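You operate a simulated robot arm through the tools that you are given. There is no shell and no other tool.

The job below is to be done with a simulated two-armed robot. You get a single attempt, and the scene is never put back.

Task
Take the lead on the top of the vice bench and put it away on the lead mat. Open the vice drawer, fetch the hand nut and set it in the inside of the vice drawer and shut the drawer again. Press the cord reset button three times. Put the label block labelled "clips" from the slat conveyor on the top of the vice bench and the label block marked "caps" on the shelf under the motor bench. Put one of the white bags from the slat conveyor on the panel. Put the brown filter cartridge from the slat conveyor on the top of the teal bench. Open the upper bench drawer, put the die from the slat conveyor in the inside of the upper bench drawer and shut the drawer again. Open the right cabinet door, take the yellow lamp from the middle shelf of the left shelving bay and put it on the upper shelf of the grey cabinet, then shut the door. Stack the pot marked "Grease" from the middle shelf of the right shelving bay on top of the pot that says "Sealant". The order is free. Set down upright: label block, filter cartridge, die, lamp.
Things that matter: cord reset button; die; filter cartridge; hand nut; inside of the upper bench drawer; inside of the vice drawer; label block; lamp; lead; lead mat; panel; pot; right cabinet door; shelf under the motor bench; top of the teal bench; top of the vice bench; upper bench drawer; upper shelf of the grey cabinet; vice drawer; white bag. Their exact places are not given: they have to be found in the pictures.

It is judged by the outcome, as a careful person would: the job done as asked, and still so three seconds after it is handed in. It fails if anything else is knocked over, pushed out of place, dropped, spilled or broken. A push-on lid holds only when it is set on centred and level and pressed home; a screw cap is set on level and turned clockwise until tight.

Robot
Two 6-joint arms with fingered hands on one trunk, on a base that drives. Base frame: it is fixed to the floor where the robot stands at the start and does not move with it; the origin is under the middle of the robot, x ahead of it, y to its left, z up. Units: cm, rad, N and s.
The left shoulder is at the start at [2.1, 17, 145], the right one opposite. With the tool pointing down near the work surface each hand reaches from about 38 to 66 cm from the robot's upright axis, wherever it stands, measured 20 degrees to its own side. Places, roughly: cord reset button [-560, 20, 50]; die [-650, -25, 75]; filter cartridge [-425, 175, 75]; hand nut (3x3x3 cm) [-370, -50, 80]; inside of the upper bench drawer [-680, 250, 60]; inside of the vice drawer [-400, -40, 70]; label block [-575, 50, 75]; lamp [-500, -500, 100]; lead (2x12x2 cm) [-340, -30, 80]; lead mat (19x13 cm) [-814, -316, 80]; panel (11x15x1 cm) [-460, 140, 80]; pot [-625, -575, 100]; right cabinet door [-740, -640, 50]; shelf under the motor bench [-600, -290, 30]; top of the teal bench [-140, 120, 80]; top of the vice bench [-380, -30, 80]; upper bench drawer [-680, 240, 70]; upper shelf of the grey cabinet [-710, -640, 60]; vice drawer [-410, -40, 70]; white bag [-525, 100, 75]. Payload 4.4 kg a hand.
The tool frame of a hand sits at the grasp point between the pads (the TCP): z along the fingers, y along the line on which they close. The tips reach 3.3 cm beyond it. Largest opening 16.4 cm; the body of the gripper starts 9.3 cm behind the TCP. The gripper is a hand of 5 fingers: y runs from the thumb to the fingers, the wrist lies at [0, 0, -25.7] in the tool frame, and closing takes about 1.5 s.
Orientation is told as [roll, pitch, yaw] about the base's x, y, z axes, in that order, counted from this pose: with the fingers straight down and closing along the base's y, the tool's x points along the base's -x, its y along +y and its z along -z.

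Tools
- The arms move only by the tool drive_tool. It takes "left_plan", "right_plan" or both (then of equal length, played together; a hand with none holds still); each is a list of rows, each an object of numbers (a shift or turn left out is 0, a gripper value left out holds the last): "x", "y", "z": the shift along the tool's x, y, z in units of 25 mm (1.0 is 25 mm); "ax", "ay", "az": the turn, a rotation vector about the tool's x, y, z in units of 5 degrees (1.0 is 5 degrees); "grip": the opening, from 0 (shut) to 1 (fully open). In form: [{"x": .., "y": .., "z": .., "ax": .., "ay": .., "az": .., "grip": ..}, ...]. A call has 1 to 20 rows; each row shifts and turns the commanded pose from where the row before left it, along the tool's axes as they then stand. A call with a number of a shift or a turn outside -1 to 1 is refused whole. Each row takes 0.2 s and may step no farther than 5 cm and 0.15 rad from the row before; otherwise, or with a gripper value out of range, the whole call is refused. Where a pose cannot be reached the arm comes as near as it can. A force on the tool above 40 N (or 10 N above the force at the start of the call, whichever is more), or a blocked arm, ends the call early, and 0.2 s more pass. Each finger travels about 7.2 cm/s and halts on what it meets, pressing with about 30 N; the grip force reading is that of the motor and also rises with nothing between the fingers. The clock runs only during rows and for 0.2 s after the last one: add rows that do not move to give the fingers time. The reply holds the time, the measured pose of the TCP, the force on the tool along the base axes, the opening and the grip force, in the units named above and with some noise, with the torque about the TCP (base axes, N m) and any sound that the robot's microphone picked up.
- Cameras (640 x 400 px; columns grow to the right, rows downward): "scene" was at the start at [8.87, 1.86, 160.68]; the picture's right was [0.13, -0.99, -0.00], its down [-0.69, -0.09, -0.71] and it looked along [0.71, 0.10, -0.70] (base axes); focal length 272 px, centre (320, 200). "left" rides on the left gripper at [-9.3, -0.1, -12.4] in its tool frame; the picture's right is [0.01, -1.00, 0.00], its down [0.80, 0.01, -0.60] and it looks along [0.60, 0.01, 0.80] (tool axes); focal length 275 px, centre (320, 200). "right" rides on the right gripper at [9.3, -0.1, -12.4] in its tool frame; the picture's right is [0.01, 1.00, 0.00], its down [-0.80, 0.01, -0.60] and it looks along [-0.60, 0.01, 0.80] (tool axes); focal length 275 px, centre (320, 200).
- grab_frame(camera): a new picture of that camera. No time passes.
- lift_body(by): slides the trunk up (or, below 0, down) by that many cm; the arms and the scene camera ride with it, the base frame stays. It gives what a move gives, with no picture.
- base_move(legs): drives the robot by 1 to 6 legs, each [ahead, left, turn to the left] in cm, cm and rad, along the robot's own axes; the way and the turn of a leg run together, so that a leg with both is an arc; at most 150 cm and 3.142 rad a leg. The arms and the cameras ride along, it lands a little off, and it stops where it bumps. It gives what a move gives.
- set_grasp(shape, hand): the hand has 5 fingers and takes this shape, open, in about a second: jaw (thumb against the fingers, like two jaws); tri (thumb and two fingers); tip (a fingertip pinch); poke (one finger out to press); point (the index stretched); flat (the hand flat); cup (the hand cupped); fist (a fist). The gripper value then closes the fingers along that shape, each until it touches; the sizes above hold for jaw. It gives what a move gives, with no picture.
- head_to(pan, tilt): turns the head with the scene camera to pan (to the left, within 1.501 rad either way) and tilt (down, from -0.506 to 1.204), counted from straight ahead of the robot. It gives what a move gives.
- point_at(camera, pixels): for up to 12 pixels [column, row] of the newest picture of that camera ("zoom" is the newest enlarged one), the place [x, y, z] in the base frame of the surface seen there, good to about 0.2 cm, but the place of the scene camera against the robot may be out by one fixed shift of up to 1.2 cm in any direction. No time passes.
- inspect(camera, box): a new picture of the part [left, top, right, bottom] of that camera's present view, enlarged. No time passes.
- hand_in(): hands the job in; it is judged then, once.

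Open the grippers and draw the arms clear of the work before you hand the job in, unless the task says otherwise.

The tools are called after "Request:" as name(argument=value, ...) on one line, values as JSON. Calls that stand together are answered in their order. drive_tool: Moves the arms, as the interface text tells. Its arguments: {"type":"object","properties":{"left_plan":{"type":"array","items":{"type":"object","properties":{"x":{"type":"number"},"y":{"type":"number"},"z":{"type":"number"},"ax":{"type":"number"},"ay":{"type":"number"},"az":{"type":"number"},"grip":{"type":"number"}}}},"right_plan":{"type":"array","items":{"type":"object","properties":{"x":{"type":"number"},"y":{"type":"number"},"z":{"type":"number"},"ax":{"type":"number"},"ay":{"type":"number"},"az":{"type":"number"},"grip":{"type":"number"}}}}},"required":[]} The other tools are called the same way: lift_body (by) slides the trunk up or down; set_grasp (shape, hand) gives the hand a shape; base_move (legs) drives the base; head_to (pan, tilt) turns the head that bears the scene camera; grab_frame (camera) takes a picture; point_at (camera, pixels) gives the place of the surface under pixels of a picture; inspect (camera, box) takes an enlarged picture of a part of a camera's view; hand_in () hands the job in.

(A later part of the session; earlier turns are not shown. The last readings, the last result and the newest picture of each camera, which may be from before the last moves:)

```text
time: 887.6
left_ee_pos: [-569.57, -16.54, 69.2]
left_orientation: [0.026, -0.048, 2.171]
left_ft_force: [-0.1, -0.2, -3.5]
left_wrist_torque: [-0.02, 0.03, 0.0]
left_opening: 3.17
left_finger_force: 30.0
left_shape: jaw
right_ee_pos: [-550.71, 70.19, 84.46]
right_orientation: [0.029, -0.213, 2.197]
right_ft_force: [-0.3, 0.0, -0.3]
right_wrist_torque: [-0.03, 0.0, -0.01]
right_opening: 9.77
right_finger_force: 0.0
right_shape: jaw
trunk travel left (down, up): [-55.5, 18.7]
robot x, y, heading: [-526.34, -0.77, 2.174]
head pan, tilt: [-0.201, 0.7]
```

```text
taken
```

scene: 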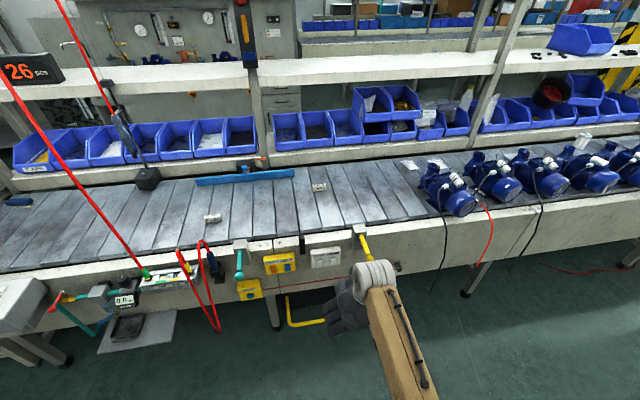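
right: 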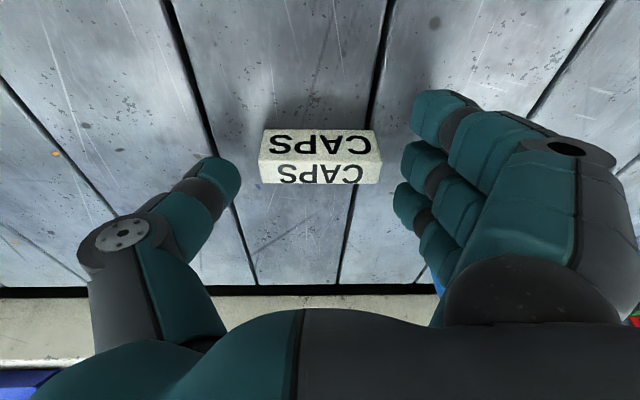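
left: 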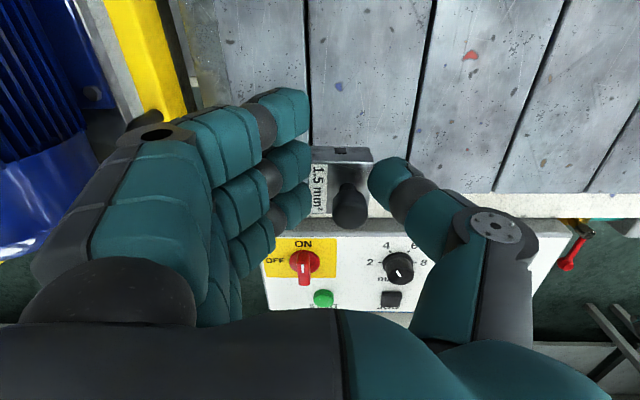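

Request:
drive_tool(right_plan=[{"grip": 0.5}, {"grip": 0.4}, {"grip": 0.3}, {"grip": 0.1}, {"grip": 0.0}, {"grip": 0.0}, {"grip": 0.0}])

Request:
lift_body(by=18)

Request:
grab_frame(camera="right")

```text
time: 889.2
left_ee_pos: [-569.57, -16.64, 69.24]
left_orientation: [0.027, -0.047, 2.172]
left_ft_force: [-0.5, -0.1, -2.6]
left_wrist_torque: [0.0, 0.04, -0.01]
left_opening: 3.16
left_finger_force: 30.4
left_shape: jaw
right_ee_pos: [-550.77, 70.13, 84.51]
right_orientation: [0.031, -0.213, 2.197]
right_ft_force: [-0.3, -0.7, 3.2]
right_wrist_torque: [0.08, -0.11, 0.03]
right_opening: 6.07
right_finger_force: 29.8
right_shape: jaw
trunk travel left (down, up): [-55.5, 18.7]
robot x, y, heading: [-526.05, -0.32, 2.177]
head pan, tilt: [-0.201, 0.7]
```

```text
time: 891.2
left_ee_pos: [-569.58, -16.49, 87.04]
left_orientation: [0.026, -0.046, 2.173]
left_ft_force: [0.5, -0.1, -2.6]
left_wrist_torque: [-0.02, 0.0, -0.02]
left_opening: 3.17
left_finger_force: 30.2
left_shape: jaw
right_ee_pos: [-550.76, 70.06, 102.44]
right_orientation: [0.027, -0.213, 2.198]
right_ft_force: [-0.4, -0.8, 0.4]
right_wrist_torque: [0.0, 0.04, -0.01]
right_opening: 6.1
right_finger_force: 29.9
right_shape: jaw
trunk travel left (down, up): [-73.5, 0.7]
robot x, y, heading: [-526.16, -0.65, 2.175]
head pan, tilt: [-0.201, 0.7]
```

```text
taken
```

right: 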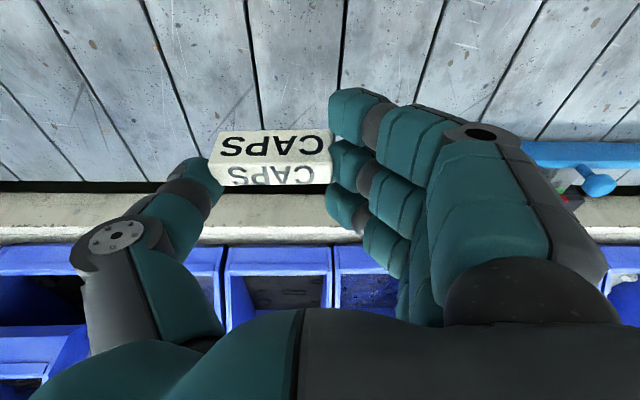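

CAPS held. I back out, retract the right hand and strafe left along the aisle to the far end.

Request:
base_move(legs=[[-44, 0, 0]])

Request:
drive_tool(right_plan=[{"x": 0.85, "z": 0.3}, {"x": 0.85, "z": 0.3}, {"x": 0.85, "z": 0.3}, {"x": 0.85, "z": 0.3}, {"x": 0.85, "z": 0.3}, {"x": 0.85, "z": 0.3}, {"x": 0.85, "z": 0.3}, {"x": 0.85, "z": 0.3}, {"x": 0.85, "z": 0.3}, {"x": 0.85, "z": 0.3}, {"x": 0.85, "z": 0.3}, {"x": 0.85, "z": 0.3}])

Request:
base_move(legs=[[0, 140, 0], [0, 140, 0], [0, 140, 0], [0, 130, 0]])

Request:
head_to(pan=0.6, tilt=0.45)

Request:
grab_frame(camera="scene")

```text
time: 893.8
left_ee_pos: [-544.8, -52.42, 87.25]
left_orientation: [0.027, -0.047, 2.17]
left_ft_force: [-0.2, -0.2, -3.1]
left_wrist_torque: [-0.02, 0.05, 0.02]
left_opening: 3.17
left_finger_force: 29.7
left_shape: jaw
right_ee_pos: [-525.74, 34.03, 102.52]
right_orientation: [0.028, -0.214, 2.195]
right_ft_force: [0.3, -1.1, -0.8]
right_wrist_torque: [0.01, 0.05, -0.02]
right_opening: 6.03
right_finger_force: 30.2
right_shape: jaw
trunk travel left (down, up): [-73.5, 0.7]
robot x, y, heading: [-501.5, -36.53, 2.179]
head pan, tilt: [-0.201, 0.7]
```

```text
time: 896.4
left_ee_pos: [-544.69, -52.4, 87.1]
left_orientation: [0.027, -0.047, 2.17]
left_ft_force: [0.0, -0.7, -2.4]
left_wrist_torque: [-0.01, 0.01, -0.03]
left_opening: 3.19
left_finger_force: 30.3
left_shape: jaw
right_ee_pos: [-512.34, 15.4, 88.42]
right_orientation: [0.028, -0.213, 2.196]
right_ft_force: [-0.4, 0.4, -0.2]
right_wrist_torque: [0.02, 0.0, 0.0]
right_opening: 6.08
right_finger_force: 30.8
right_shape: jaw
trunk travel left (down, up): [-73.5, 0.7]
robot x, y, heading: [-501.28, -36.52, 2.171]
head pan, tilt: [-0.201, 0.7]
```

```text
time: 922.8
left_ee_pos: [-1000.73, -363.44, 87.2]
left_orientation: [0.027, -0.045, 2.167]
left_ft_force: [0.6, 0.3, -3.2]
left_wrist_torque: [0.01, 0.01, -0.01]
left_opening: 3.16
left_finger_force: 30.1
left_shape: jaw
right_ee_pos: [-968.18, -295.76, 88.42]
right_orientation: [0.029, -0.213, 2.192]
right_ft_force: [-0.2, 0.5, -0.2]
right_wrist_torque: [0.01, 0.01, -0.03]
right_opening: 6.09
right_finger_force: 30.1
right_shape: jaw
trunk travel left (down, up): [-73.5, 0.7]
robot x, y, heading: [-956.99, -347.91, 2.174]
head pan, tilt: [-0.201, 0.7]
```

```text
time: 923.9
left_ee_pos: [-1000.61, -363.43, 87.21]
left_orientation: [0.026, -0.046, 2.169]
left_ft_force: [0.0, 0.2, -3.3]
left_wrist_torque: [-0.03, 0.01, -0.01]
left_opening: 3.19
left_finger_force: 30.3
left_shape: jaw
right_ee_pos: [-968.09, -295.8, 88.37]
right_orientation: [0.026, -0.212, 2.192]
right_ft_force: [-0.7, 0.0, 0.1]
right_wrist_torque: [-0.02, 0.02, 0.0]
right_opening: 6.04
right_finger_force: 29.7
right_shape: jaw
trunk travel left (down, up): [-73.5, 0.7]
robot x, y, heading: [-957.08, -347.34, 2.17]
head pan, tilt: [0.6, 0.45]
```

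```text
taken
```

scene: 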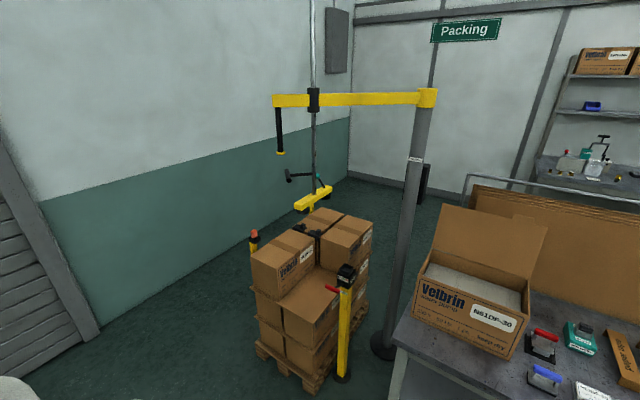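

I go round to aisle A: reverse 265 cm (still facing the motor-bench side), then strafe right to the motor bench.

Request:
base_move(legs=[[-140, 0, 0], [-126, 0, 0.005], [0, -140, 0], [0, -100, 0]])

Request:
head_to(pan=-0.5, tilt=0.7)

Request:
grab_frame(camera="scene")

```text
time: 948.2
left_ee_pos: [-652.7, -449.45, 87.18]
left_orientation: [0.027, -0.048, 2.161]
left_ft_force: [0.6, 0.4, -1.2]
left_wrist_torque: [0.02, -0.01, 0.01]
left_opening: 3.17
left_finger_force: 29.5
left_shape: jaw
right_ee_pos: [-619.64, -381.83, 88.27]
right_orientation: [0.03, -0.214, 2.186]
right_ft_force: [-0.5, 0.5, -0.7]
right_wrist_torque: [-0.03, 0.0, -0.04]
right_opening: 6.05
right_finger_force: 30.0
right_shape: jaw
trunk travel left (down, up): [-73.5, 0.7]
robot x, y, heading: [-608.98, -433.55, 2.161]
head pan, tilt: [0.6, 0.45]
```

```text
time: 949.6
left_ee_pos: [-652.64, -449.33, 87.22]
left_orientation: [0.026, -0.046, 2.162]
left_ft_force: [0.3, 0.1, -2.8]
left_wrist_torque: [-0.02, 0.04, 0.02]
left_opening: 3.15
left_finger_force: 30.0
left_shape: jaw
right_ee_pos: [-619.62, -381.92, 88.37]
right_orientation: [0.027, -0.212, 2.185]
right_ft_force: [0.7, -0.2, -0.1]
right_wrist_torque: [-0.01, 0.01, -0.01]
right_opening: 6.06
right_finger_force: 30.2
right_shape: jaw
trunk travel left (down, up): [-73.5, 0.7]
robot x, y, heading: [-608.95, -433.82, 2.164]
head pan, tilt: [-0.499, 0.7]
```

```text
taken
```

scene: 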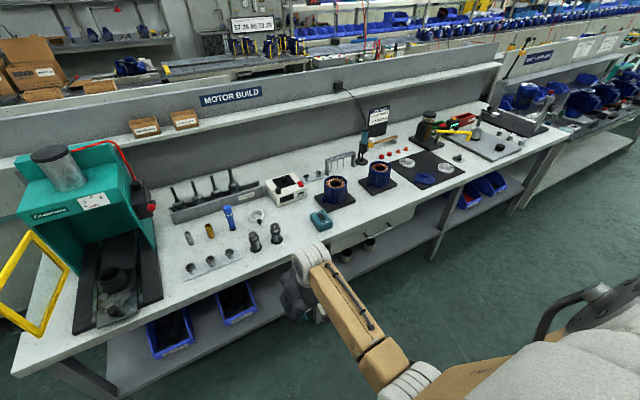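

The motor bench's lower shelf has free parts, e.g. around (400,238). I measure the shelf.

Request:
point_at(camera="scene", pixels=[[400, 238], [415, 228], [385, 252], [345, 258], [370, 247], [425, 215], [445, 215], [300, 300], [330, 240], [420, 205], [260, 310], [470, 195]])

Request:
inspect(camera="scene", box=[300, 160, 560, 300])

```text
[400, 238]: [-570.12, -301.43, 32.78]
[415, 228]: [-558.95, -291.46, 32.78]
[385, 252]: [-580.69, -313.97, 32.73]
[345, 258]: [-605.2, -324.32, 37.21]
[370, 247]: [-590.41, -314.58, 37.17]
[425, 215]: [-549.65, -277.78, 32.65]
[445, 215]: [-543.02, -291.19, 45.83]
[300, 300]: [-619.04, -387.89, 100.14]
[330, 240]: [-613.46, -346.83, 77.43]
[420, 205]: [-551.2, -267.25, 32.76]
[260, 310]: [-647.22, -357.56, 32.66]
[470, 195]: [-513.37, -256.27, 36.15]
```

```text
2.46 times, centred on (430, 230) of scene
```

zoom: 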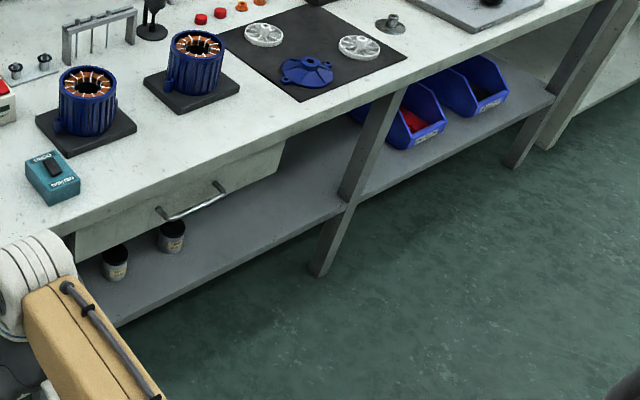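

Shelf z≈33; free between u≈618 and 655. I check where the drawer above ends and the leg stands, using the zoom.

Request:
point_at(camera="zoom", pixels=[[280, 155], [275, 175], [80, 250], [100, 235], [190, 205], [345, 190], [355, 150], [300, 110], [330, 260], [240, 170], [320, 215], [260, 250]])

```text
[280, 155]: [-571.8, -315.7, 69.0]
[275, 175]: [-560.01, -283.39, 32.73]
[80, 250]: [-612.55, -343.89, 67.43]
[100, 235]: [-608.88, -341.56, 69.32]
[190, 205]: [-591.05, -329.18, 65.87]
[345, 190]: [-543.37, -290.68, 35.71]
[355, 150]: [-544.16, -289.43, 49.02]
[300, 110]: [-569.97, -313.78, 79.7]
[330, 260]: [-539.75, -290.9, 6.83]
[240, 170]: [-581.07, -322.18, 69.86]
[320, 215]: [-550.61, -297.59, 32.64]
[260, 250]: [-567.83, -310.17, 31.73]
```

I check how the right forearm slopes, to see if it will pass under the bench front (z≈76).

Request:
point_at(camera="scene", pixels=[[310, 258], [335, 285], [360, 320], [385, 355], [410, 380], [330, 300], [355, 340], [380, 375], [300, 280], [440, 375]])

```text
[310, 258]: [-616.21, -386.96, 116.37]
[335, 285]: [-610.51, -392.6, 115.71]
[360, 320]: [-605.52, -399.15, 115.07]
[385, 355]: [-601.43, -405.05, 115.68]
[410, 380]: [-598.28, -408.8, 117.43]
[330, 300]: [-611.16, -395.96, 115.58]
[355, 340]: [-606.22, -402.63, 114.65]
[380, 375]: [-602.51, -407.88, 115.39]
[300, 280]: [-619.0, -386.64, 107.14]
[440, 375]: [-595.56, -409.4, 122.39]
```

The forearm is level ~28 cm above the TCP, so it will pass under the bench top. I strafe right 93 cm and lower the trunk in two steps.

Request:
base_move(legs=[[0, 0, 0.014], [0, -93, 0]])

Request:
lift_body(by=-40)

Request:
lift_body(by=-5)

Request:
head_to(pan=-0.3, tilt=0.7)

Request:
grab_frame(camera="scene")

Request:
grab_frame(camera="right")

```text
time: 954.8
left_ee_pos: [-575.5, -396.68, 87.2]
left_orientation: [0.026, -0.048, 2.165]
left_ft_force: [1.1, 1.6, -2.6]
left_wrist_torque: [-0.03, 0.03, 0.02]
left_opening: 3.14
left_finger_force: 30.6
left_shape: jaw
right_ee_pos: [-542.75, -329.06, 88.37]
right_orientation: [0.026, -0.214, 2.191]
right_ft_force: [-0.4, 0.1, -0.3]
right_wrist_torque: [-0.02, 0.03, 0.02]
right_opening: 6.08
right_finger_force: 30.1
right_shape: jaw
trunk travel left (down, up): [-73.5, 0.7]
robot x, y, heading: [-531.97, -380.59, 2.168]
head pan, tilt: [-0.499, 0.7]
```

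```text
time: 958.6
left_ee_pos: [-575.59, -396.55, 47.27]
left_orientation: [0.027, -0.045, 2.166]
left_ft_force: [0.5, 0.8, -3.0]
left_wrist_torque: [0.01, 0.02, -0.02]
left_opening: 3.17
left_finger_force: 29.8
left_shape: jaw
right_ee_pos: [-542.89, -329.05, 48.5]
right_orientation: [0.027, -0.214, 2.188]
right_ft_force: [0.1, 0.4, -0.3]
right_wrist_torque: [-0.01, 0.02, -0.01]
right_opening: 6.09
right_finger_force: 30.3
right_shape: jaw
trunk travel left (down, up): [-33.5, 40.7]
robot x, y, heading: [-531.95, -380.93, 2.161]
head pan, tilt: [-0.499, 0.7]
```

```text
time: 959.5
left_ee_pos: [-575.53, -396.67, 42.12]
left_orientation: [0.026, -0.047, 2.165]
left_ft_force: [1.8, -0.2, -1.7]
left_wrist_torque: [-0.03, 0.04, -0.04]
left_opening: 3.18
left_finger_force: 29.9
left_shape: jaw
right_ee_pos: [-542.79, -329.07, 43.39]
right_orientation: [0.029, -0.214, 2.191]
right_ft_force: [0.3, 0.3, -0.5]
right_wrist_torque: [0.02, 0.04, 0.03]
right_opening: 6.08
right_finger_force: 29.9
right_shape: jaw
trunk travel left (down, up): [-28.5, 45.7]
robot x, y, heading: [-532.06, -380.8, 2.169]
head pan, tilt: [-0.499, 0.7]
```

```text
time: 960.3
left_ee_pos: [-575.61, -396.66, 42.2]
left_orientation: [0.027, -0.047, 2.164]
left_ft_force: [0.1, -0.8, -3.0]
left_wrist_torque: [-0.03, 0.05, 0.0]
left_opening: 3.19
left_finger_force: 29.8
left_shape: jaw
right_ee_pos: [-542.85, -329.23, 43.44]
right_orientation: [0.028, -0.212, 2.188]
right_ft_force: [0.8, -0.3, 0.1]
right_wrist_torque: [0.01, -0.01, 0.0]
right_opening: 6.09
right_finger_force: 29.5
right_shape: jaw
trunk travel left (down, up): [-28.5, 45.7]
robot x, y, heading: [-531.75, -381.07, 2.164]
head pan, tilt: [-0.3, 0.7]
```

```text
taken
```

scene: 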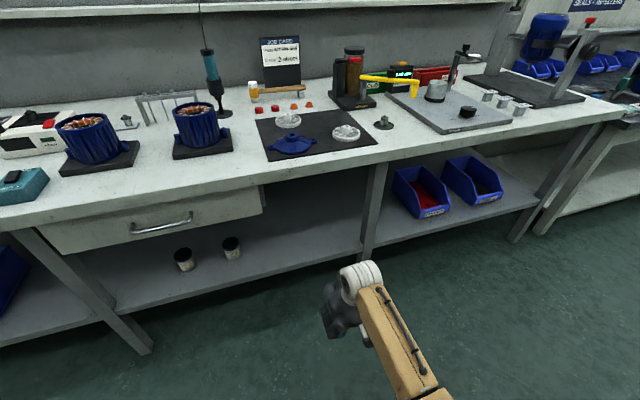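

```text
taken
```

right: 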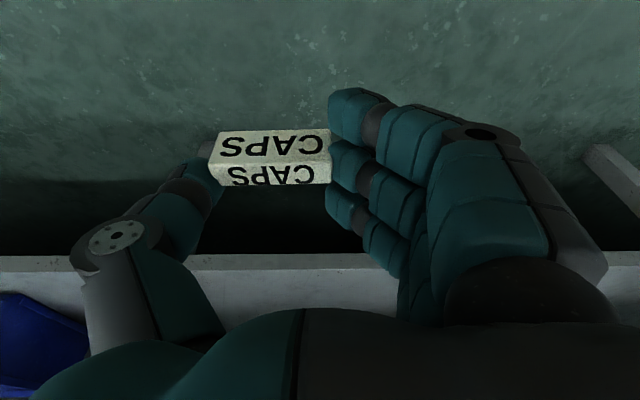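

Good alignment. I measure the shelf edge with the right camera.

Request:
point_at(camera="right", pixels=[[300, 262], [300, 290], [250, 275], [350, 270], [300, 258]])

```text
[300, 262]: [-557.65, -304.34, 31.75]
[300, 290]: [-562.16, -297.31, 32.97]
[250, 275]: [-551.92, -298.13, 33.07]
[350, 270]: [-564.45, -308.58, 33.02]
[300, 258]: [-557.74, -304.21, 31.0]
```

Shelf z=33.0, front edge at w≈68.6. I drive 36 cm ahead so the block is ~7 cm inside the edge.

Request:
base_move(legs=[[36.5, 0, 0]])

Request:
grab_frame(camera="right")

Request:
grab_frame(camera="scene")

```text
time: 962.6
left_ee_pos: [-596.01, -366.56, 42.11]
left_orientation: [0.026, -0.046, 2.164]
left_ft_force: [0.7, -0.7, -2.4]
left_wrist_torque: [0.02, 0.05, 0.02]
left_opening: 3.2
left_finger_force: 30.1
left_shape: jaw
right_ee_pos: [-563.36, -299.03, 43.28]
right_orientation: [0.028, -0.214, 2.191]
right_ft_force: [-0.2, 0.1, 0.4]
right_wrist_torque: [0.01, -0.01, 0.01]
right_opening: 6.08
right_finger_force: 30.1
right_shape: jaw
trunk travel left (down, up): [-28.5, 45.7]
robot x, y, heading: [-552.57, -351.11, 2.172]
head pan, tilt: [-0.3, 0.7]
```

```text
taken
```

right: 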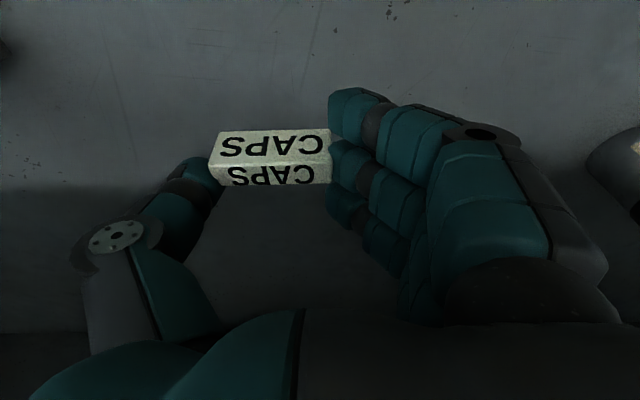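

```text
taken
```

scene: 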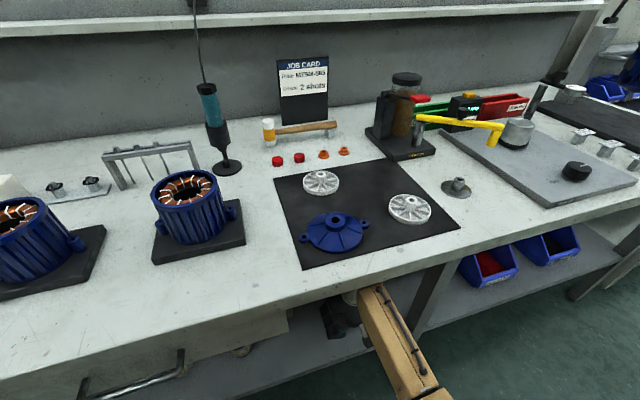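

No contact. I lower 5.2 cm and then in small steps.

Request:
lift_body(by=-5.2)

Request:
lift_body(by=-0.4)

```text
time: 963.5
left_ee_pos: [-596.04, -366.64, 36.96]
left_orientation: [0.027, -0.047, 2.164]
left_ft_force: [0.1, -0.3, -2.4]
left_wrist_torque: [-0.03, 0.06, 0.02]
left_opening: 3.17
left_finger_force: 29.4
left_shape: jaw
right_ee_pos: [-563.37, -298.91, 38.25]
right_orientation: [0.027, -0.213, 2.19]
right_ft_force: [0.1, 0.6, -0.5]
right_wrist_torque: [-0.02, 0.03, -0.04]
right_opening: 6.06
right_finger_force: 29.7
right_shape: jaw
trunk travel left (down, up): [-23.3, 50.9]
robot x, y, heading: [-551.83, -351.1, 2.168]
head pan, tilt: [-0.3, 0.7]
```

```text
time: 964.1
left_ee_pos: [-596.04, -366.59, 36.56]
left_orientation: [0.027, -0.046, 2.165]
left_ft_force: [0.3, 0.3, -3.9]
left_wrist_torque: [-0.01, 0.01, -0.03]
left_opening: 3.14
left_finger_force: 29.8
left_shape: jaw
right_ee_pos: [-563.4, -298.89, 37.78]
right_orientation: [0.029, -0.212, 2.19]
right_ft_force: [-0.9, 0.5, -0.8]
right_wrist_torque: [0.0, 0.02, 0.02]
right_opening: 6.07
right_finger_force: 30.0
right_shape: jaw
trunk travel left (down, up): [-22.9, 51.3]
robot x, y, heading: [-552.33, -350.91, 2.168]
head pan, tilt: [-0.3, 0.7]
```

Request:
lift_body(by=-0.4)

```text
time: 964.6
left_ee_pos: [-596.06, -366.57, 36.21]
left_orientation: [0.025, -0.047, 2.164]
left_ft_force: [0.6, 0.1, -1.6]
left_wrist_torque: [0.0, 0.03, -0.02]
left_opening: 3.18
left_finger_force: 29.9
left_shape: jaw
right_ee_pos: [-563.32, -298.95, 37.49]
right_orientation: [0.028, -0.217, 2.189]
right_ft_force: [1.3, -2.8, 9.4]
right_wrist_torque: [0.25, -0.54, -0.13]
right_opening: 6.05
right_finger_force: 29.7
right_shape: jaw
trunk travel left (down, up): [-22.5, 51.7]
robot x, y, heading: [-552.32, -351.0, 2.169]
head pan, tilt: [-0.3, 0.7]
```

Contact (9 N). I release slowly.

Request:
drive_tool(right_plan=[{"grip": 0.4}, {"grip": 0.43}, {"grip": 0.46}, {"grip": 0.5}, {"grip": 0.55}, {"grip": 0.6}, {"grip": 0.6}])

Request:
grab_frame(camera="right")

```text
time: 966.2
left_ee_pos: [-596.04, -366.6, 36.22]
left_orientation: [0.025, -0.045, 2.164]
left_ft_force: [-0.4, 0.6, -2.1]
left_wrist_torque: [-0.01, 0.01, 0.02]
left_opening: 3.18
left_finger_force: 30.1
left_shape: jaw
right_ee_pos: [-563.37, -298.99, 37.33]
right_orientation: [0.028, -0.214, 2.191]
right_ft_force: [-0.2, 0.8, 0.8]
right_wrist_torque: [0.02, -0.01, -0.01]
right_opening: 9.76
right_finger_force: 0.0
right_shape: jaw
trunk travel left (down, up): [-22.5, 51.7]
robot x, y, heading: [-552.14, -350.74, 2.169]
head pan, tilt: [-0.3, 0.7]
```

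```text
taken
```

right: 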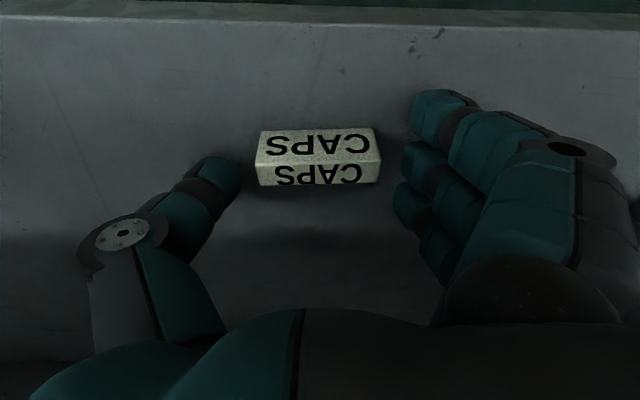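

CAPS stands upright on the shelf. I raise 5.5 cm and back out.

Request:
lift_body(by=5.5)

Request:
base_move(legs=[[-40, 0, 0]])

Request:
grab_frame(camera="scene")

Request:
inspect(camera="scene", box=[200, 180, 400, 320])

```text
time: 967.2
left_ee_pos: [-596.11, -366.54, 41.66]
left_orientation: [0.026, -0.045, 2.164]
left_ft_force: [0.5, 0.5, -2.6]
left_wrist_torque: [-0.02, 0.02, -0.03]
left_opening: 3.19
left_finger_force: 30.1
left_shape: jaw
right_ee_pos: [-563.33, -298.97, 42.83]
right_orientation: [0.027, -0.213, 2.189]
right_ft_force: [-0.7, 0.0, 0.5]
right_wrist_torque: [0.0, -0.03, -0.05]
right_opening: 9.73
right_finger_force: 0.1
right_shape: jaw
trunk travel left (down, up): [-28.0, 46.2]
robot x, y, heading: [-552.47, -350.58, 2.166]
head pan, tilt: [-0.3, 0.7]
```

```text
time: 969.6
left_ee_pos: [-573.55, -399.72, 41.71]
left_orientation: [0.026, -0.047, 2.163]
left_ft_force: [-1.1, 0.5, -3.4]
left_wrist_torque: [-0.01, 0.03, 0.04]
left_opening: 3.19
left_finger_force: 30.4
left_shape: jaw
right_ee_pos: [-540.77, -332.13, 42.92]
right_orientation: [0.028, -0.213, 2.19]
right_ft_force: [-0.2, 0.3, -0.6]
right_wrist_torque: [0.03, 0.0, -0.01]
right_opening: 9.75
right_finger_force: 0.0
right_shape: jaw
trunk travel left (down, up): [-28.0, 46.2]
robot x, y, heading: [-530.11, -384.3, 2.17]
head pan, tilt: [-0.3, 0.7]
```

```text
taken
```

scene: 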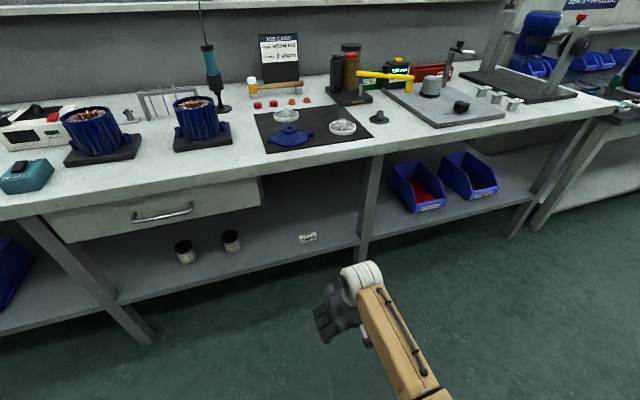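

```text
2.86 times, centred on (300, 250) of scene
```

zoom: 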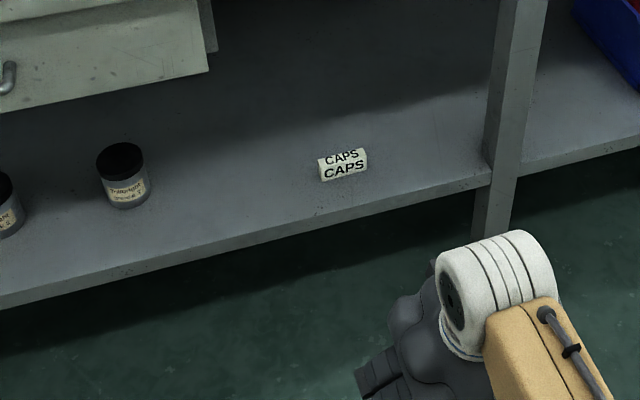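

CAPS is in place. Now the die: I raise the trunk, return to the far end and study the way around the packing bench.

Request:
lift_body(by=40)

Request:
base_move(legs=[[0, 0, 0.01], [0, 140, 0], [0, 140, 0], [0, 60, 0]])

Request:
base_move(legs=[[130, 0, 0], [120, 0, 0]])

Request:
head_to(pan=0.7, tilt=0.6)

Request:
grab_frame(camera="scene")

Request:
point_at(camera="scene", pixels=[[320, 350], [260, 340], [380, 340], [100, 300], [60, 300], [345, 370], [250, 230], [330, 250], [200, 330], [420, 360], [380, 200], [430, 200]])

```text
time: 973.5
left_ee_pos: [-573.54, -399.78, 81.66]
left_orientation: [0.028, -0.046, 2.163]
left_ft_force: [-0.5, -0.3, -3.0]
left_wrist_torque: [-0.01, 0.1, 0.0]
left_opening: 3.19
left_finger_force: 30.1
left_shape: jaw
right_ee_pos: [-540.79, -332.05, 82.92]
right_orientation: [0.028, -0.214, 2.189]
right_ft_force: [1.1, -0.5, 0.2]
right_wrist_torque: [0.04, 0.0, -0.03]
right_opening: 9.73
right_finger_force: 0.0
right_shape: jaw
trunk travel left (down, up): [-68.0, 6.2]
robot x, y, heading: [-529.64, -383.85, 2.164]
head pan, tilt: [-0.3, 0.7]
```

```text
time: 990.4
left_ee_pos: [-857.71, -588.96, 81.65]
left_orientation: [0.027, -0.047, 2.148]
left_ft_force: [-0.4, -0.2, -3.1]
left_wrist_torque: [-0.05, 0.02, -0.02]
left_opening: 3.2
left_finger_force: 29.4
left_shape: jaw
right_ee_pos: [-824.02, -521.81, 82.79]
right_orientation: [0.028, -0.212, 2.173]
right_ft_force: [-0.8, 0.2, 0.3]
right_wrist_torque: [0.01, 0.01, 0.0]
right_opening: 9.74
right_finger_force: 0.0
right_shape: jaw
trunk travel left (down, up): [-68.0, 6.2]
robot x, y, heading: [-814.33, -573.88, 2.149]
head pan, tilt: [-0.3, 0.7]
```

```text
time: 1002.6
left_ee_pos: [-997.68, -382.44, 81.73]
left_orientation: [0.025, -0.045, 2.158]
left_ft_force: [-0.3, 0.7, -3.2]
left_wrist_torque: [-0.01, 0.0, 0.0]
left_opening: 3.17
left_finger_force: 29.5
left_shape: jaw
right_ee_pos: [-964.71, -314.93, 82.87]
right_orientation: [0.028, -0.214, 2.186]
right_ft_force: [-0.3, 0.5, 1.1]
right_wrist_torque: [-0.03, 0.0, -0.02]
right_opening: 9.73
right_finger_force: 0.0
right_shape: jaw
trunk travel left (down, up): [-68.0, 6.2]
robot x, y, heading: [-954.26, -367.13, 2.164]
head pan, tilt: [-0.3, 0.7]
```

```text
time: 1003.9
left_ee_pos: [-997.79, -382.38, 81.77]
left_orientation: [0.026, -0.045, 2.16]
left_ft_force: [0.4, 0.2, -2.6]
left_wrist_torque: [0.01, 0.03, 0.0]
left_opening: 3.18
left_finger_force: 29.9
left_shape: jaw
right_ee_pos: [-964.71, -315.02, 82.81]
right_orientation: [0.028, -0.214, 2.185]
right_ft_force: [0.0, 0.8, 0.5]
right_wrist_torque: [0.0, 0.0, -0.04]
right_opening: 9.76
right_finger_force: 0.0
right_shape: jaw
trunk travel left (down, up): [-68.0, 6.2]
robot x, y, heading: [-954.21, -366.79, 2.165]
head pan, tilt: [0.7, 0.6]
```

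```text
taken
```

scene: 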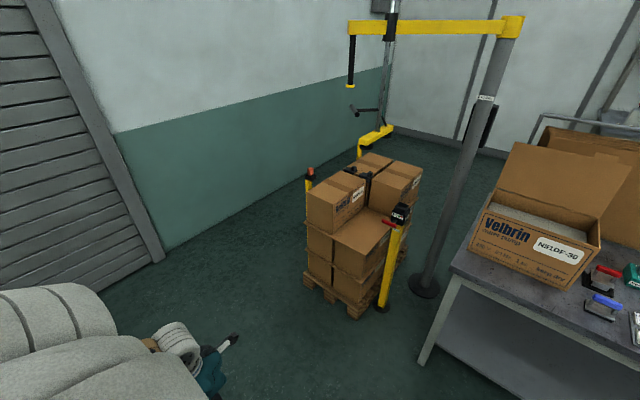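

```text
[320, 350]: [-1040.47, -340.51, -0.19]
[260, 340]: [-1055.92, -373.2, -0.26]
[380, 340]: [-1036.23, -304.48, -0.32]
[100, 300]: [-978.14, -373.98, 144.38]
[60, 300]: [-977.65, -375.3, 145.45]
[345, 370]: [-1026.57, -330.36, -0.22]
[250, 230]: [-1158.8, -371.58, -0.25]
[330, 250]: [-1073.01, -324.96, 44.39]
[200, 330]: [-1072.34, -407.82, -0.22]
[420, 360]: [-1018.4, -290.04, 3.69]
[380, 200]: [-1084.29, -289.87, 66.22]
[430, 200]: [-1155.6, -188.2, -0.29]
```

I measure pallet corners, post bases and the wall line to find a passage.

Request:
point_at(camera="scene", pixels=[[306, 285], [355, 317], [383, 310], [425, 292], [310, 230], [160, 262], [240, 215], [300, 180], [390, 132], [365, 250], [440, 270], [428, 362]])

```text
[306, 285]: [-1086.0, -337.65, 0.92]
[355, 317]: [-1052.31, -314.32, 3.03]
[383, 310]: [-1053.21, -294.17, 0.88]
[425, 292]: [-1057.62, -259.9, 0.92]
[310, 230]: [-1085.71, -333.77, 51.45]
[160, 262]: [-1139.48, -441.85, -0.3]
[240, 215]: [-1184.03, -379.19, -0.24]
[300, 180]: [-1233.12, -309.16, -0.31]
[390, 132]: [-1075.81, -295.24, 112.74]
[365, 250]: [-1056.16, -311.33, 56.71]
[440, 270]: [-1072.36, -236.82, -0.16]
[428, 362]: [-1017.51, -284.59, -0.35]
```

There is ~100 cm between pallet (u≈1085) and end wall (u≈1188). I tuck the left hand in front, strafe left to u≈1135 and go forward past the pallet.

Request:
drive_tool(left_plan=[{"x": -0.9, "y": -0.6}, {"x": -0.9, "y": -0.6}, {"x": -0.9, "y": -0.6}, {"x": -0.9, "y": -0.6}, {"x": -0.9, "y": -0.6}, {"x": -0.9, "y": -0.6}, {"x": -0.9, "y": -0.6}, {"x": -0.9, "y": -0.6}, {"x": -0.9, "y": -0.6}, {"x": -0.9, "y": -0.6}, {"x": -0.9, "y": -0.6}, {"x": -0.9, "y": -0.6}, {"x": -0.9, "y": -0.6}, {"x": -0.9, "y": -0.6}, {"x": -0.9, "y": -0.6}, {"x": -0.9, "y": -0.6}])

Request:
base_move(legs=[[0, 0, 0.012], [0, 146, 0]])

Request:
head_to(pan=0.0, tilt=0.5)

Request:
grab_frame(camera="scene")

Request:
point_at(camera="scene", pixels=[[320, 200], [320, 300], [450, 300], [480, 250], [250, 200], [400, 200], [450, 200], [200, 250], [420, 260], [360, 160]])

```text
time: 1007.3
left_ee_pos: [-997.7, -339.18, 82.75]
left_orientation: [0.028, -0.044, 2.16]
left_ft_force: [0.1, 0.2, -2.8]
left_wrist_torque: [-0.02, 0.03, -0.02]
left_opening: 3.19
left_finger_force: 30.3
left_shape: jaw
right_ee_pos: [-964.62, -314.98, 82.8]
right_orientation: [0.028, -0.213, 2.183]
right_ft_force: [0.4, -0.1, -0.6]
right_wrist_torque: [-0.01, 0.02, -0.02]
right_opening: 9.76
right_finger_force: 0.1
right_shape: jaw
trunk travel left (down, up): [-68.0, 6.2]
robot x, y, heading: [-953.94, -366.89, 2.165]
head pan, tilt: [0.7, 0.6]
```

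```text
time: 1014.9
left_ee_pos: [-1117.76, -422.53, 82.74]
left_orientation: [0.027, -0.045, 2.174]
left_ft_force: [-0.5, -0.2, -3.1]
left_wrist_torque: [0.02, -0.01, 0.0]
left_opening: 3.19
left_finger_force: 29.9
left_shape: jaw
right_ee_pos: [-1085.12, -397.78, 82.94]
right_orientation: [0.029, -0.213, 2.198]
right_ft_force: [-0.1, 0.7, 0.3]
right_wrist_torque: [0.01, 0.03, 0.0]
right_opening: 9.76
right_finger_force: 0.0
right_shape: jaw
trunk travel left (down, up): [-68.0, 6.2]
robot x, y, heading: [-1073.79, -449.74, 2.182]
head pan, tilt: [0.7, 0.6]
```

```text
time: 1015.9
left_ee_pos: [-1117.82, -422.51, 82.78]
left_orientation: [0.026, -0.046, 2.175]
left_ft_force: [-0.2, 1.1, -2.2]
left_wrist_torque: [-0.03, 0.04, 0.0]
left_opening: 3.2
left_finger_force: 30.2
left_shape: jaw
right_ee_pos: [-1084.96, -397.82, 82.86]
right_orientation: [0.027, -0.213, 2.196]
right_ft_force: [-0.6, 0.2, -0.8]
right_wrist_torque: [0.0, -0.02, -0.04]
right_opening: 9.76
right_finger_force: 0.1
right_shape: jaw
trunk travel left (down, up): [-68.0, 6.2]
robot x, y, heading: [-1073.83, -449.62, 2.179]
head pan, tilt: [0.0, 0.499]
```

```text
taken
```

scene: 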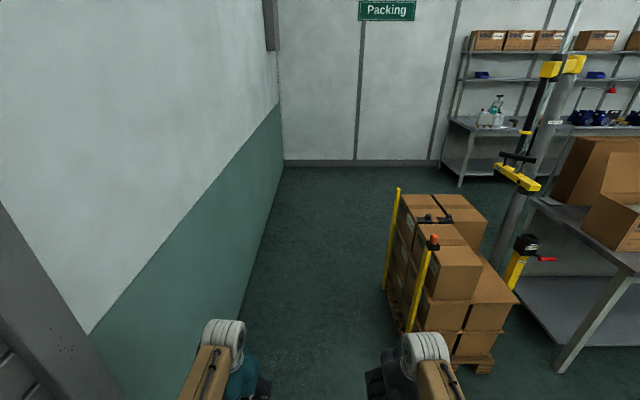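

```text
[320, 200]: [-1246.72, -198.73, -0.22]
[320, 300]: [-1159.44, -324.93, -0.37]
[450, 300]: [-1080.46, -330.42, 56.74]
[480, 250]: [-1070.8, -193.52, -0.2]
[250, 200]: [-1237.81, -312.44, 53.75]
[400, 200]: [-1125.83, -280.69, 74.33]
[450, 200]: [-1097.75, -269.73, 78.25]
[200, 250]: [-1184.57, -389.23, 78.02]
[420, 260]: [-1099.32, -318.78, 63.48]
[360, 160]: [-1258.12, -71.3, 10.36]
```

The corridor is clear. I drive 235 cm ahead past the pallet, then look right along the next aisle.

Request:
base_move(legs=[[120, 0, 0], [115, 0, 0]])

Request:
head_to(pan=-0.9, tilt=0.4)

Request:
grab_frame(camera="scene")

Request:
point_at(camera="scene", pixels=[[320, 200], [320, 250], [400, 200], [250, 220], [200, 200], [450, 220], [360, 170], [300, 180], [150, 250], [520, 250], [340, 150], [280, 250]])

```text
time: 1027.5
left_ee_pos: [-1252.71, -227.95, 82.63]
left_orientation: [0.026, -0.046, 2.17]
left_ft_force: [0.0, -0.5, -2.4]
left_wrist_torque: [-0.01, 0.04, -0.01]
left_opening: 3.16
left_finger_force: 30.1
left_shape: jaw
right_ee_pos: [-1219.88, -203.32, 82.88]
right_orientation: [0.028, -0.214, 2.195]
right_ft_force: [0.0, -0.6, 0.3]
right_wrist_torque: [-0.02, -0.02, 0.01]
right_opening: 9.78
right_finger_force: 0.1
right_shape: jaw
trunk travel left (down, up): [-68.0, 6.2]
robot x, y, heading: [-1208.11, -255.42, 2.181]
head pan, tilt: [0.0, 0.499]
```

```text
time: 1028.8
left_ee_pos: [-1252.58, -227.92, 82.77]
left_orientation: [0.026, -0.045, 2.171]
left_ft_force: [1.1, 0.0, -3.1]
left_wrist_torque: [0.0, 0.01, 0.03]
left_opening: 3.16
left_finger_force: 30.2
left_shape: jaw
right_ee_pos: [-1219.86, -203.34, 82.83]
right_orientation: [0.028, -0.212, 2.195]
right_ft_force: [0.3, 0.3, 0.6]
right_wrist_torque: [0.01, -0.02, -0.03]
right_opening: 9.72
right_finger_force: 0.1
right_shape: jaw
trunk travel left (down, up): [-68.0, 6.2]
robot x, y, heading: [-1208.7, -255.28, 2.176]
head pan, tilt: [-0.901, 0.4]
```

```text
taken
```

scene: 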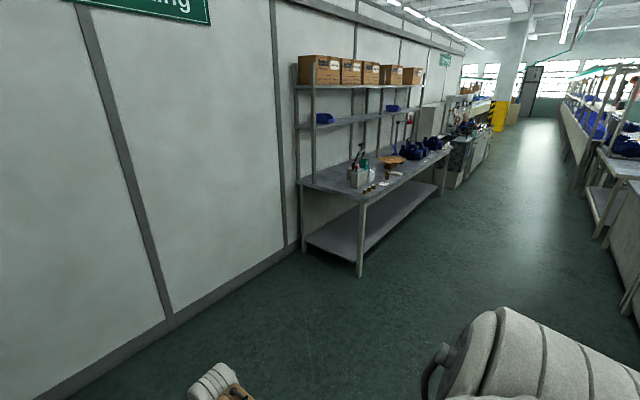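

```text
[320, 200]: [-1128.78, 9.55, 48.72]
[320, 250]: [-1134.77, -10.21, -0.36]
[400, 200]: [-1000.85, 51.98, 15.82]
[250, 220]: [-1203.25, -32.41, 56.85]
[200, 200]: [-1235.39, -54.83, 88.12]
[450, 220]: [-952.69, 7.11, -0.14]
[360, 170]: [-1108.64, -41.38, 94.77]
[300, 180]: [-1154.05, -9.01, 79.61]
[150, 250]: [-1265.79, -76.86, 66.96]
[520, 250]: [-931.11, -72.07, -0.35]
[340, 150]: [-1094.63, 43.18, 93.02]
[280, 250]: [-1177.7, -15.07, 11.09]
```

Aisle C is wide. I measure the rack bench's front and the packing benches' back side, then strafe right along it.

Request:
point_at(camera="scene", pixels=[[360, 275], [362, 205], [440, 195], [455, 185], [490, 160], [470, 150], [600, 235], [620, 300], [530, 130], [495, 130], [585, 160], [460, 170]])

Request:
inspect(camera="scene", box=[420, 60, 620, 200])

```text
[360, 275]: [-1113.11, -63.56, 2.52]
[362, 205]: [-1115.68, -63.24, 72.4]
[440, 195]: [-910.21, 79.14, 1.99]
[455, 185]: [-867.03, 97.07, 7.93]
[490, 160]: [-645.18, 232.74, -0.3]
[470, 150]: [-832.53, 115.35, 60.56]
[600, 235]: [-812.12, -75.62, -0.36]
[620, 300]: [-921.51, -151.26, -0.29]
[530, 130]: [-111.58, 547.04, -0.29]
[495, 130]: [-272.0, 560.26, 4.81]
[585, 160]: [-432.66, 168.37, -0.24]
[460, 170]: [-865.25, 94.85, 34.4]
```

```text
2.86 times, centred on (520, 130) of scene
```

zoom: 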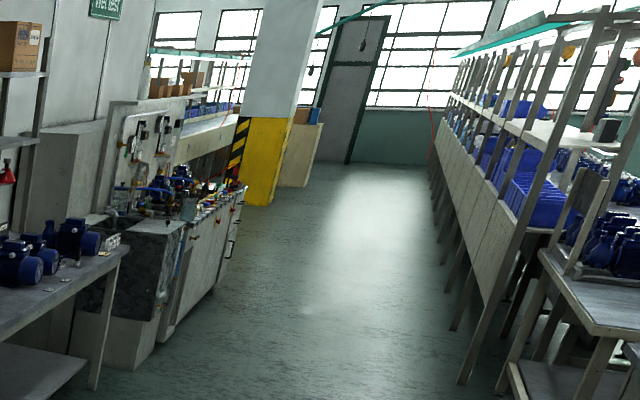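

Aisle C spans w≈402-570. I strafe right at w≈490 about 6.9 m to the drawer bench.

Request:
base_move(legs=[[10, 0, 0], [0, -150, 0], [0, -150, 0], [0, -150, 0], [0, -150, 0]])

Request:
head_to(pan=-0.4, tilt=0.5)

Request:
grab_frame(camera="scene")

```text
time: 1057.9
left_ee_pos: [-764.62, 117.89, 82.73]
left_orientation: [0.025, -0.046, 2.164]
left_ft_force: [0.2, 0.3, -2.6]
left_wrist_torque: [-0.02, 0.03, 0.03]
left_opening: 3.16
left_finger_force: 30.2
left_shape: jaw
right_ee_pos: [-731.73, 142.08, 82.8]
right_orientation: [0.029, -0.213, 2.189]
right_ft_force: [0.3, -0.5, 0.4]
right_wrist_torque: [0.01, 0.03, -0.01]
right_opening: 9.76
right_finger_force: 0.1
right_shape: jaw
trunk travel left (down, up): [-68.0, 6.2]
robot x, y, heading: [-720.87, 90.05, 2.171]
head pan, tilt: [-0.901, 0.4]
```

```text
time: 1058.8
left_ee_pos: [-764.73, 117.76, 82.67]
left_orientation: [0.026, -0.045, 2.162]
left_ft_force: [-0.8, 0.4, -2.6]
left_wrist_torque: [-0.02, 0.04, -0.02]
left_opening: 3.15
left_finger_force: 30.2
left_shape: jaw
right_ee_pos: [-731.71, 142.05, 82.93]
right_orientation: [0.029, -0.213, 2.19]
right_ft_force: [0.5, -0.3, 0.4]
right_wrist_torque: [0.0, -0.01, -0.01]
right_opening: 9.77
right_finger_force: 0.0
right_shape: jaw
trunk travel left (down, up): [-68.0, 6.2]
robot x, y, heading: [-720.76, 90.12, 2.166]
head pan, tilt: [-0.4, 0.499]
```

```text
taken
```

scene: 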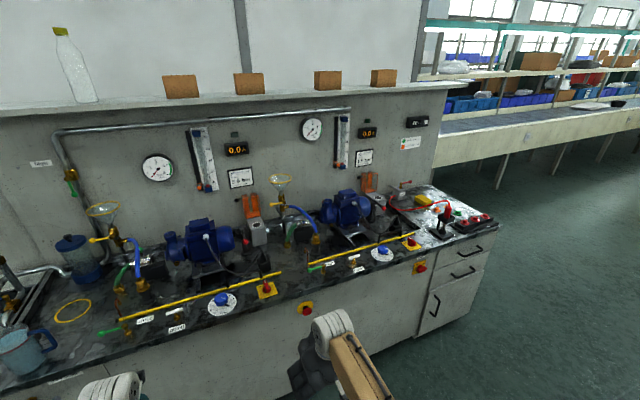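

At the bench's right end there is a stack: two drawers and a door. The upper one has its handle at (470,251). I zoom and measure.

Request:
inspect(camera="scene", box=[400, 200, 520, 340])

Request:
point_at(camera="scene", pixels=[[470, 251], [462, 253], [480, 247], [463, 272], [455, 262], [440, 262], [485, 240], [435, 305], [470, 240], [445, 245], [497, 230], [430, 275]])

```text
2.86 times, centred on (460, 270) of scene
```

zoom: 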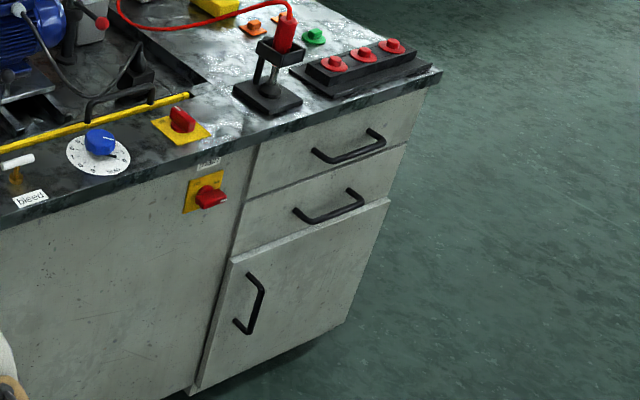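

```text
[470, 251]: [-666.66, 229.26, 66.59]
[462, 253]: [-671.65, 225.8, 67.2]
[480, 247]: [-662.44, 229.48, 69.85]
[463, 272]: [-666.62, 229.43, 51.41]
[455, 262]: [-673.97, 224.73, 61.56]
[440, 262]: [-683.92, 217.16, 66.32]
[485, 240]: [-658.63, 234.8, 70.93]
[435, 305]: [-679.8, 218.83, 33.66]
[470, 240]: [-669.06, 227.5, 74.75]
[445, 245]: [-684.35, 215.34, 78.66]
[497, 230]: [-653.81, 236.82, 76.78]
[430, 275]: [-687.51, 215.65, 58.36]
```

I measure the upper handle precisely and strafe right ~1.05 m.

Request:
point_at(camera="zoom", pixels=[[325, 160], [350, 156], [372, 146], [318, 150], [380, 136], [300, 165], [255, 160], [405, 110], [340, 95], [290, 130], [395, 150]])

Request:
base_move(legs=[[0, 0, 0.01], [0, -105, 0]])

Request:
head_to(pan=-0.3, tilt=0.7)

Request:
grab_frame(camera="scene")

```text
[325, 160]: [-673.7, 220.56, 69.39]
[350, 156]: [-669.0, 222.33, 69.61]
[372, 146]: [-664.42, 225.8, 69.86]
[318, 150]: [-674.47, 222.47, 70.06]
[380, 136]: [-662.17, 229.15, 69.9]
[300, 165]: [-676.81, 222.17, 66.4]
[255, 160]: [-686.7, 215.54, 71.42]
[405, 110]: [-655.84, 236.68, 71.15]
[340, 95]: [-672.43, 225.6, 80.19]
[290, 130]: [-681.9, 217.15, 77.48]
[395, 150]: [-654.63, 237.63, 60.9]
```

```text
time: 1064.5
left_ee_pos: [-680.05, 176.53, 82.69]
left_orientation: [0.026, -0.044, 2.183]
left_ft_force: [0.6, 0.1, -2.1]
left_wrist_torque: [-0.04, 0.05, -0.01]
left_opening: 3.19
left_finger_force: 30.3
left_shape: jaw
right_ee_pos: [-647.5, 201.61, 82.86]
right_orientation: [0.028, -0.214, 2.209]
right_ft_force: [0.3, -0.5, 0.4]
right_wrist_torque: [0.01, 0.03, -0.05]
right_opening: 9.77
right_finger_force: 0.0
right_shape: jaw
trunk travel left (down, up): [-68.0, 6.2]
robot x, y, heading: [-635.43, 149.99, 2.185]
head pan, tilt: [-0.4, 0.499]
```

```text
time: 1065.2
left_ee_pos: [-680.08, 176.53, 82.62]
left_orientation: [0.028, -0.045, 2.184]
left_ft_force: [0.0, -0.5, -2.5]
left_wrist_torque: [-0.04, 0.04, 0.0]
left_opening: 3.18
left_finger_force: 30.2
left_shape: jaw
right_ee_pos: [-647.55, 201.64, 82.69]
right_orientation: [0.026, -0.214, 2.208]
right_ft_force: [0.3, 0.3, 0.6]
right_wrist_torque: [0.0, -0.04, -0.02]
right_opening: 9.75
right_finger_force: 0.1
right_shape: jaw
trunk travel left (down, up): [-68.0, 6.2]
robot x, y, heading: [-635.88, 149.77, 2.188]
head pan, tilt: [-0.3, 0.7]
```

```text
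taken
```

scene: 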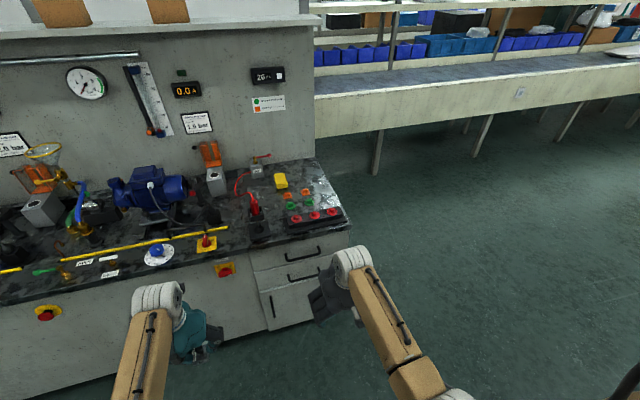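

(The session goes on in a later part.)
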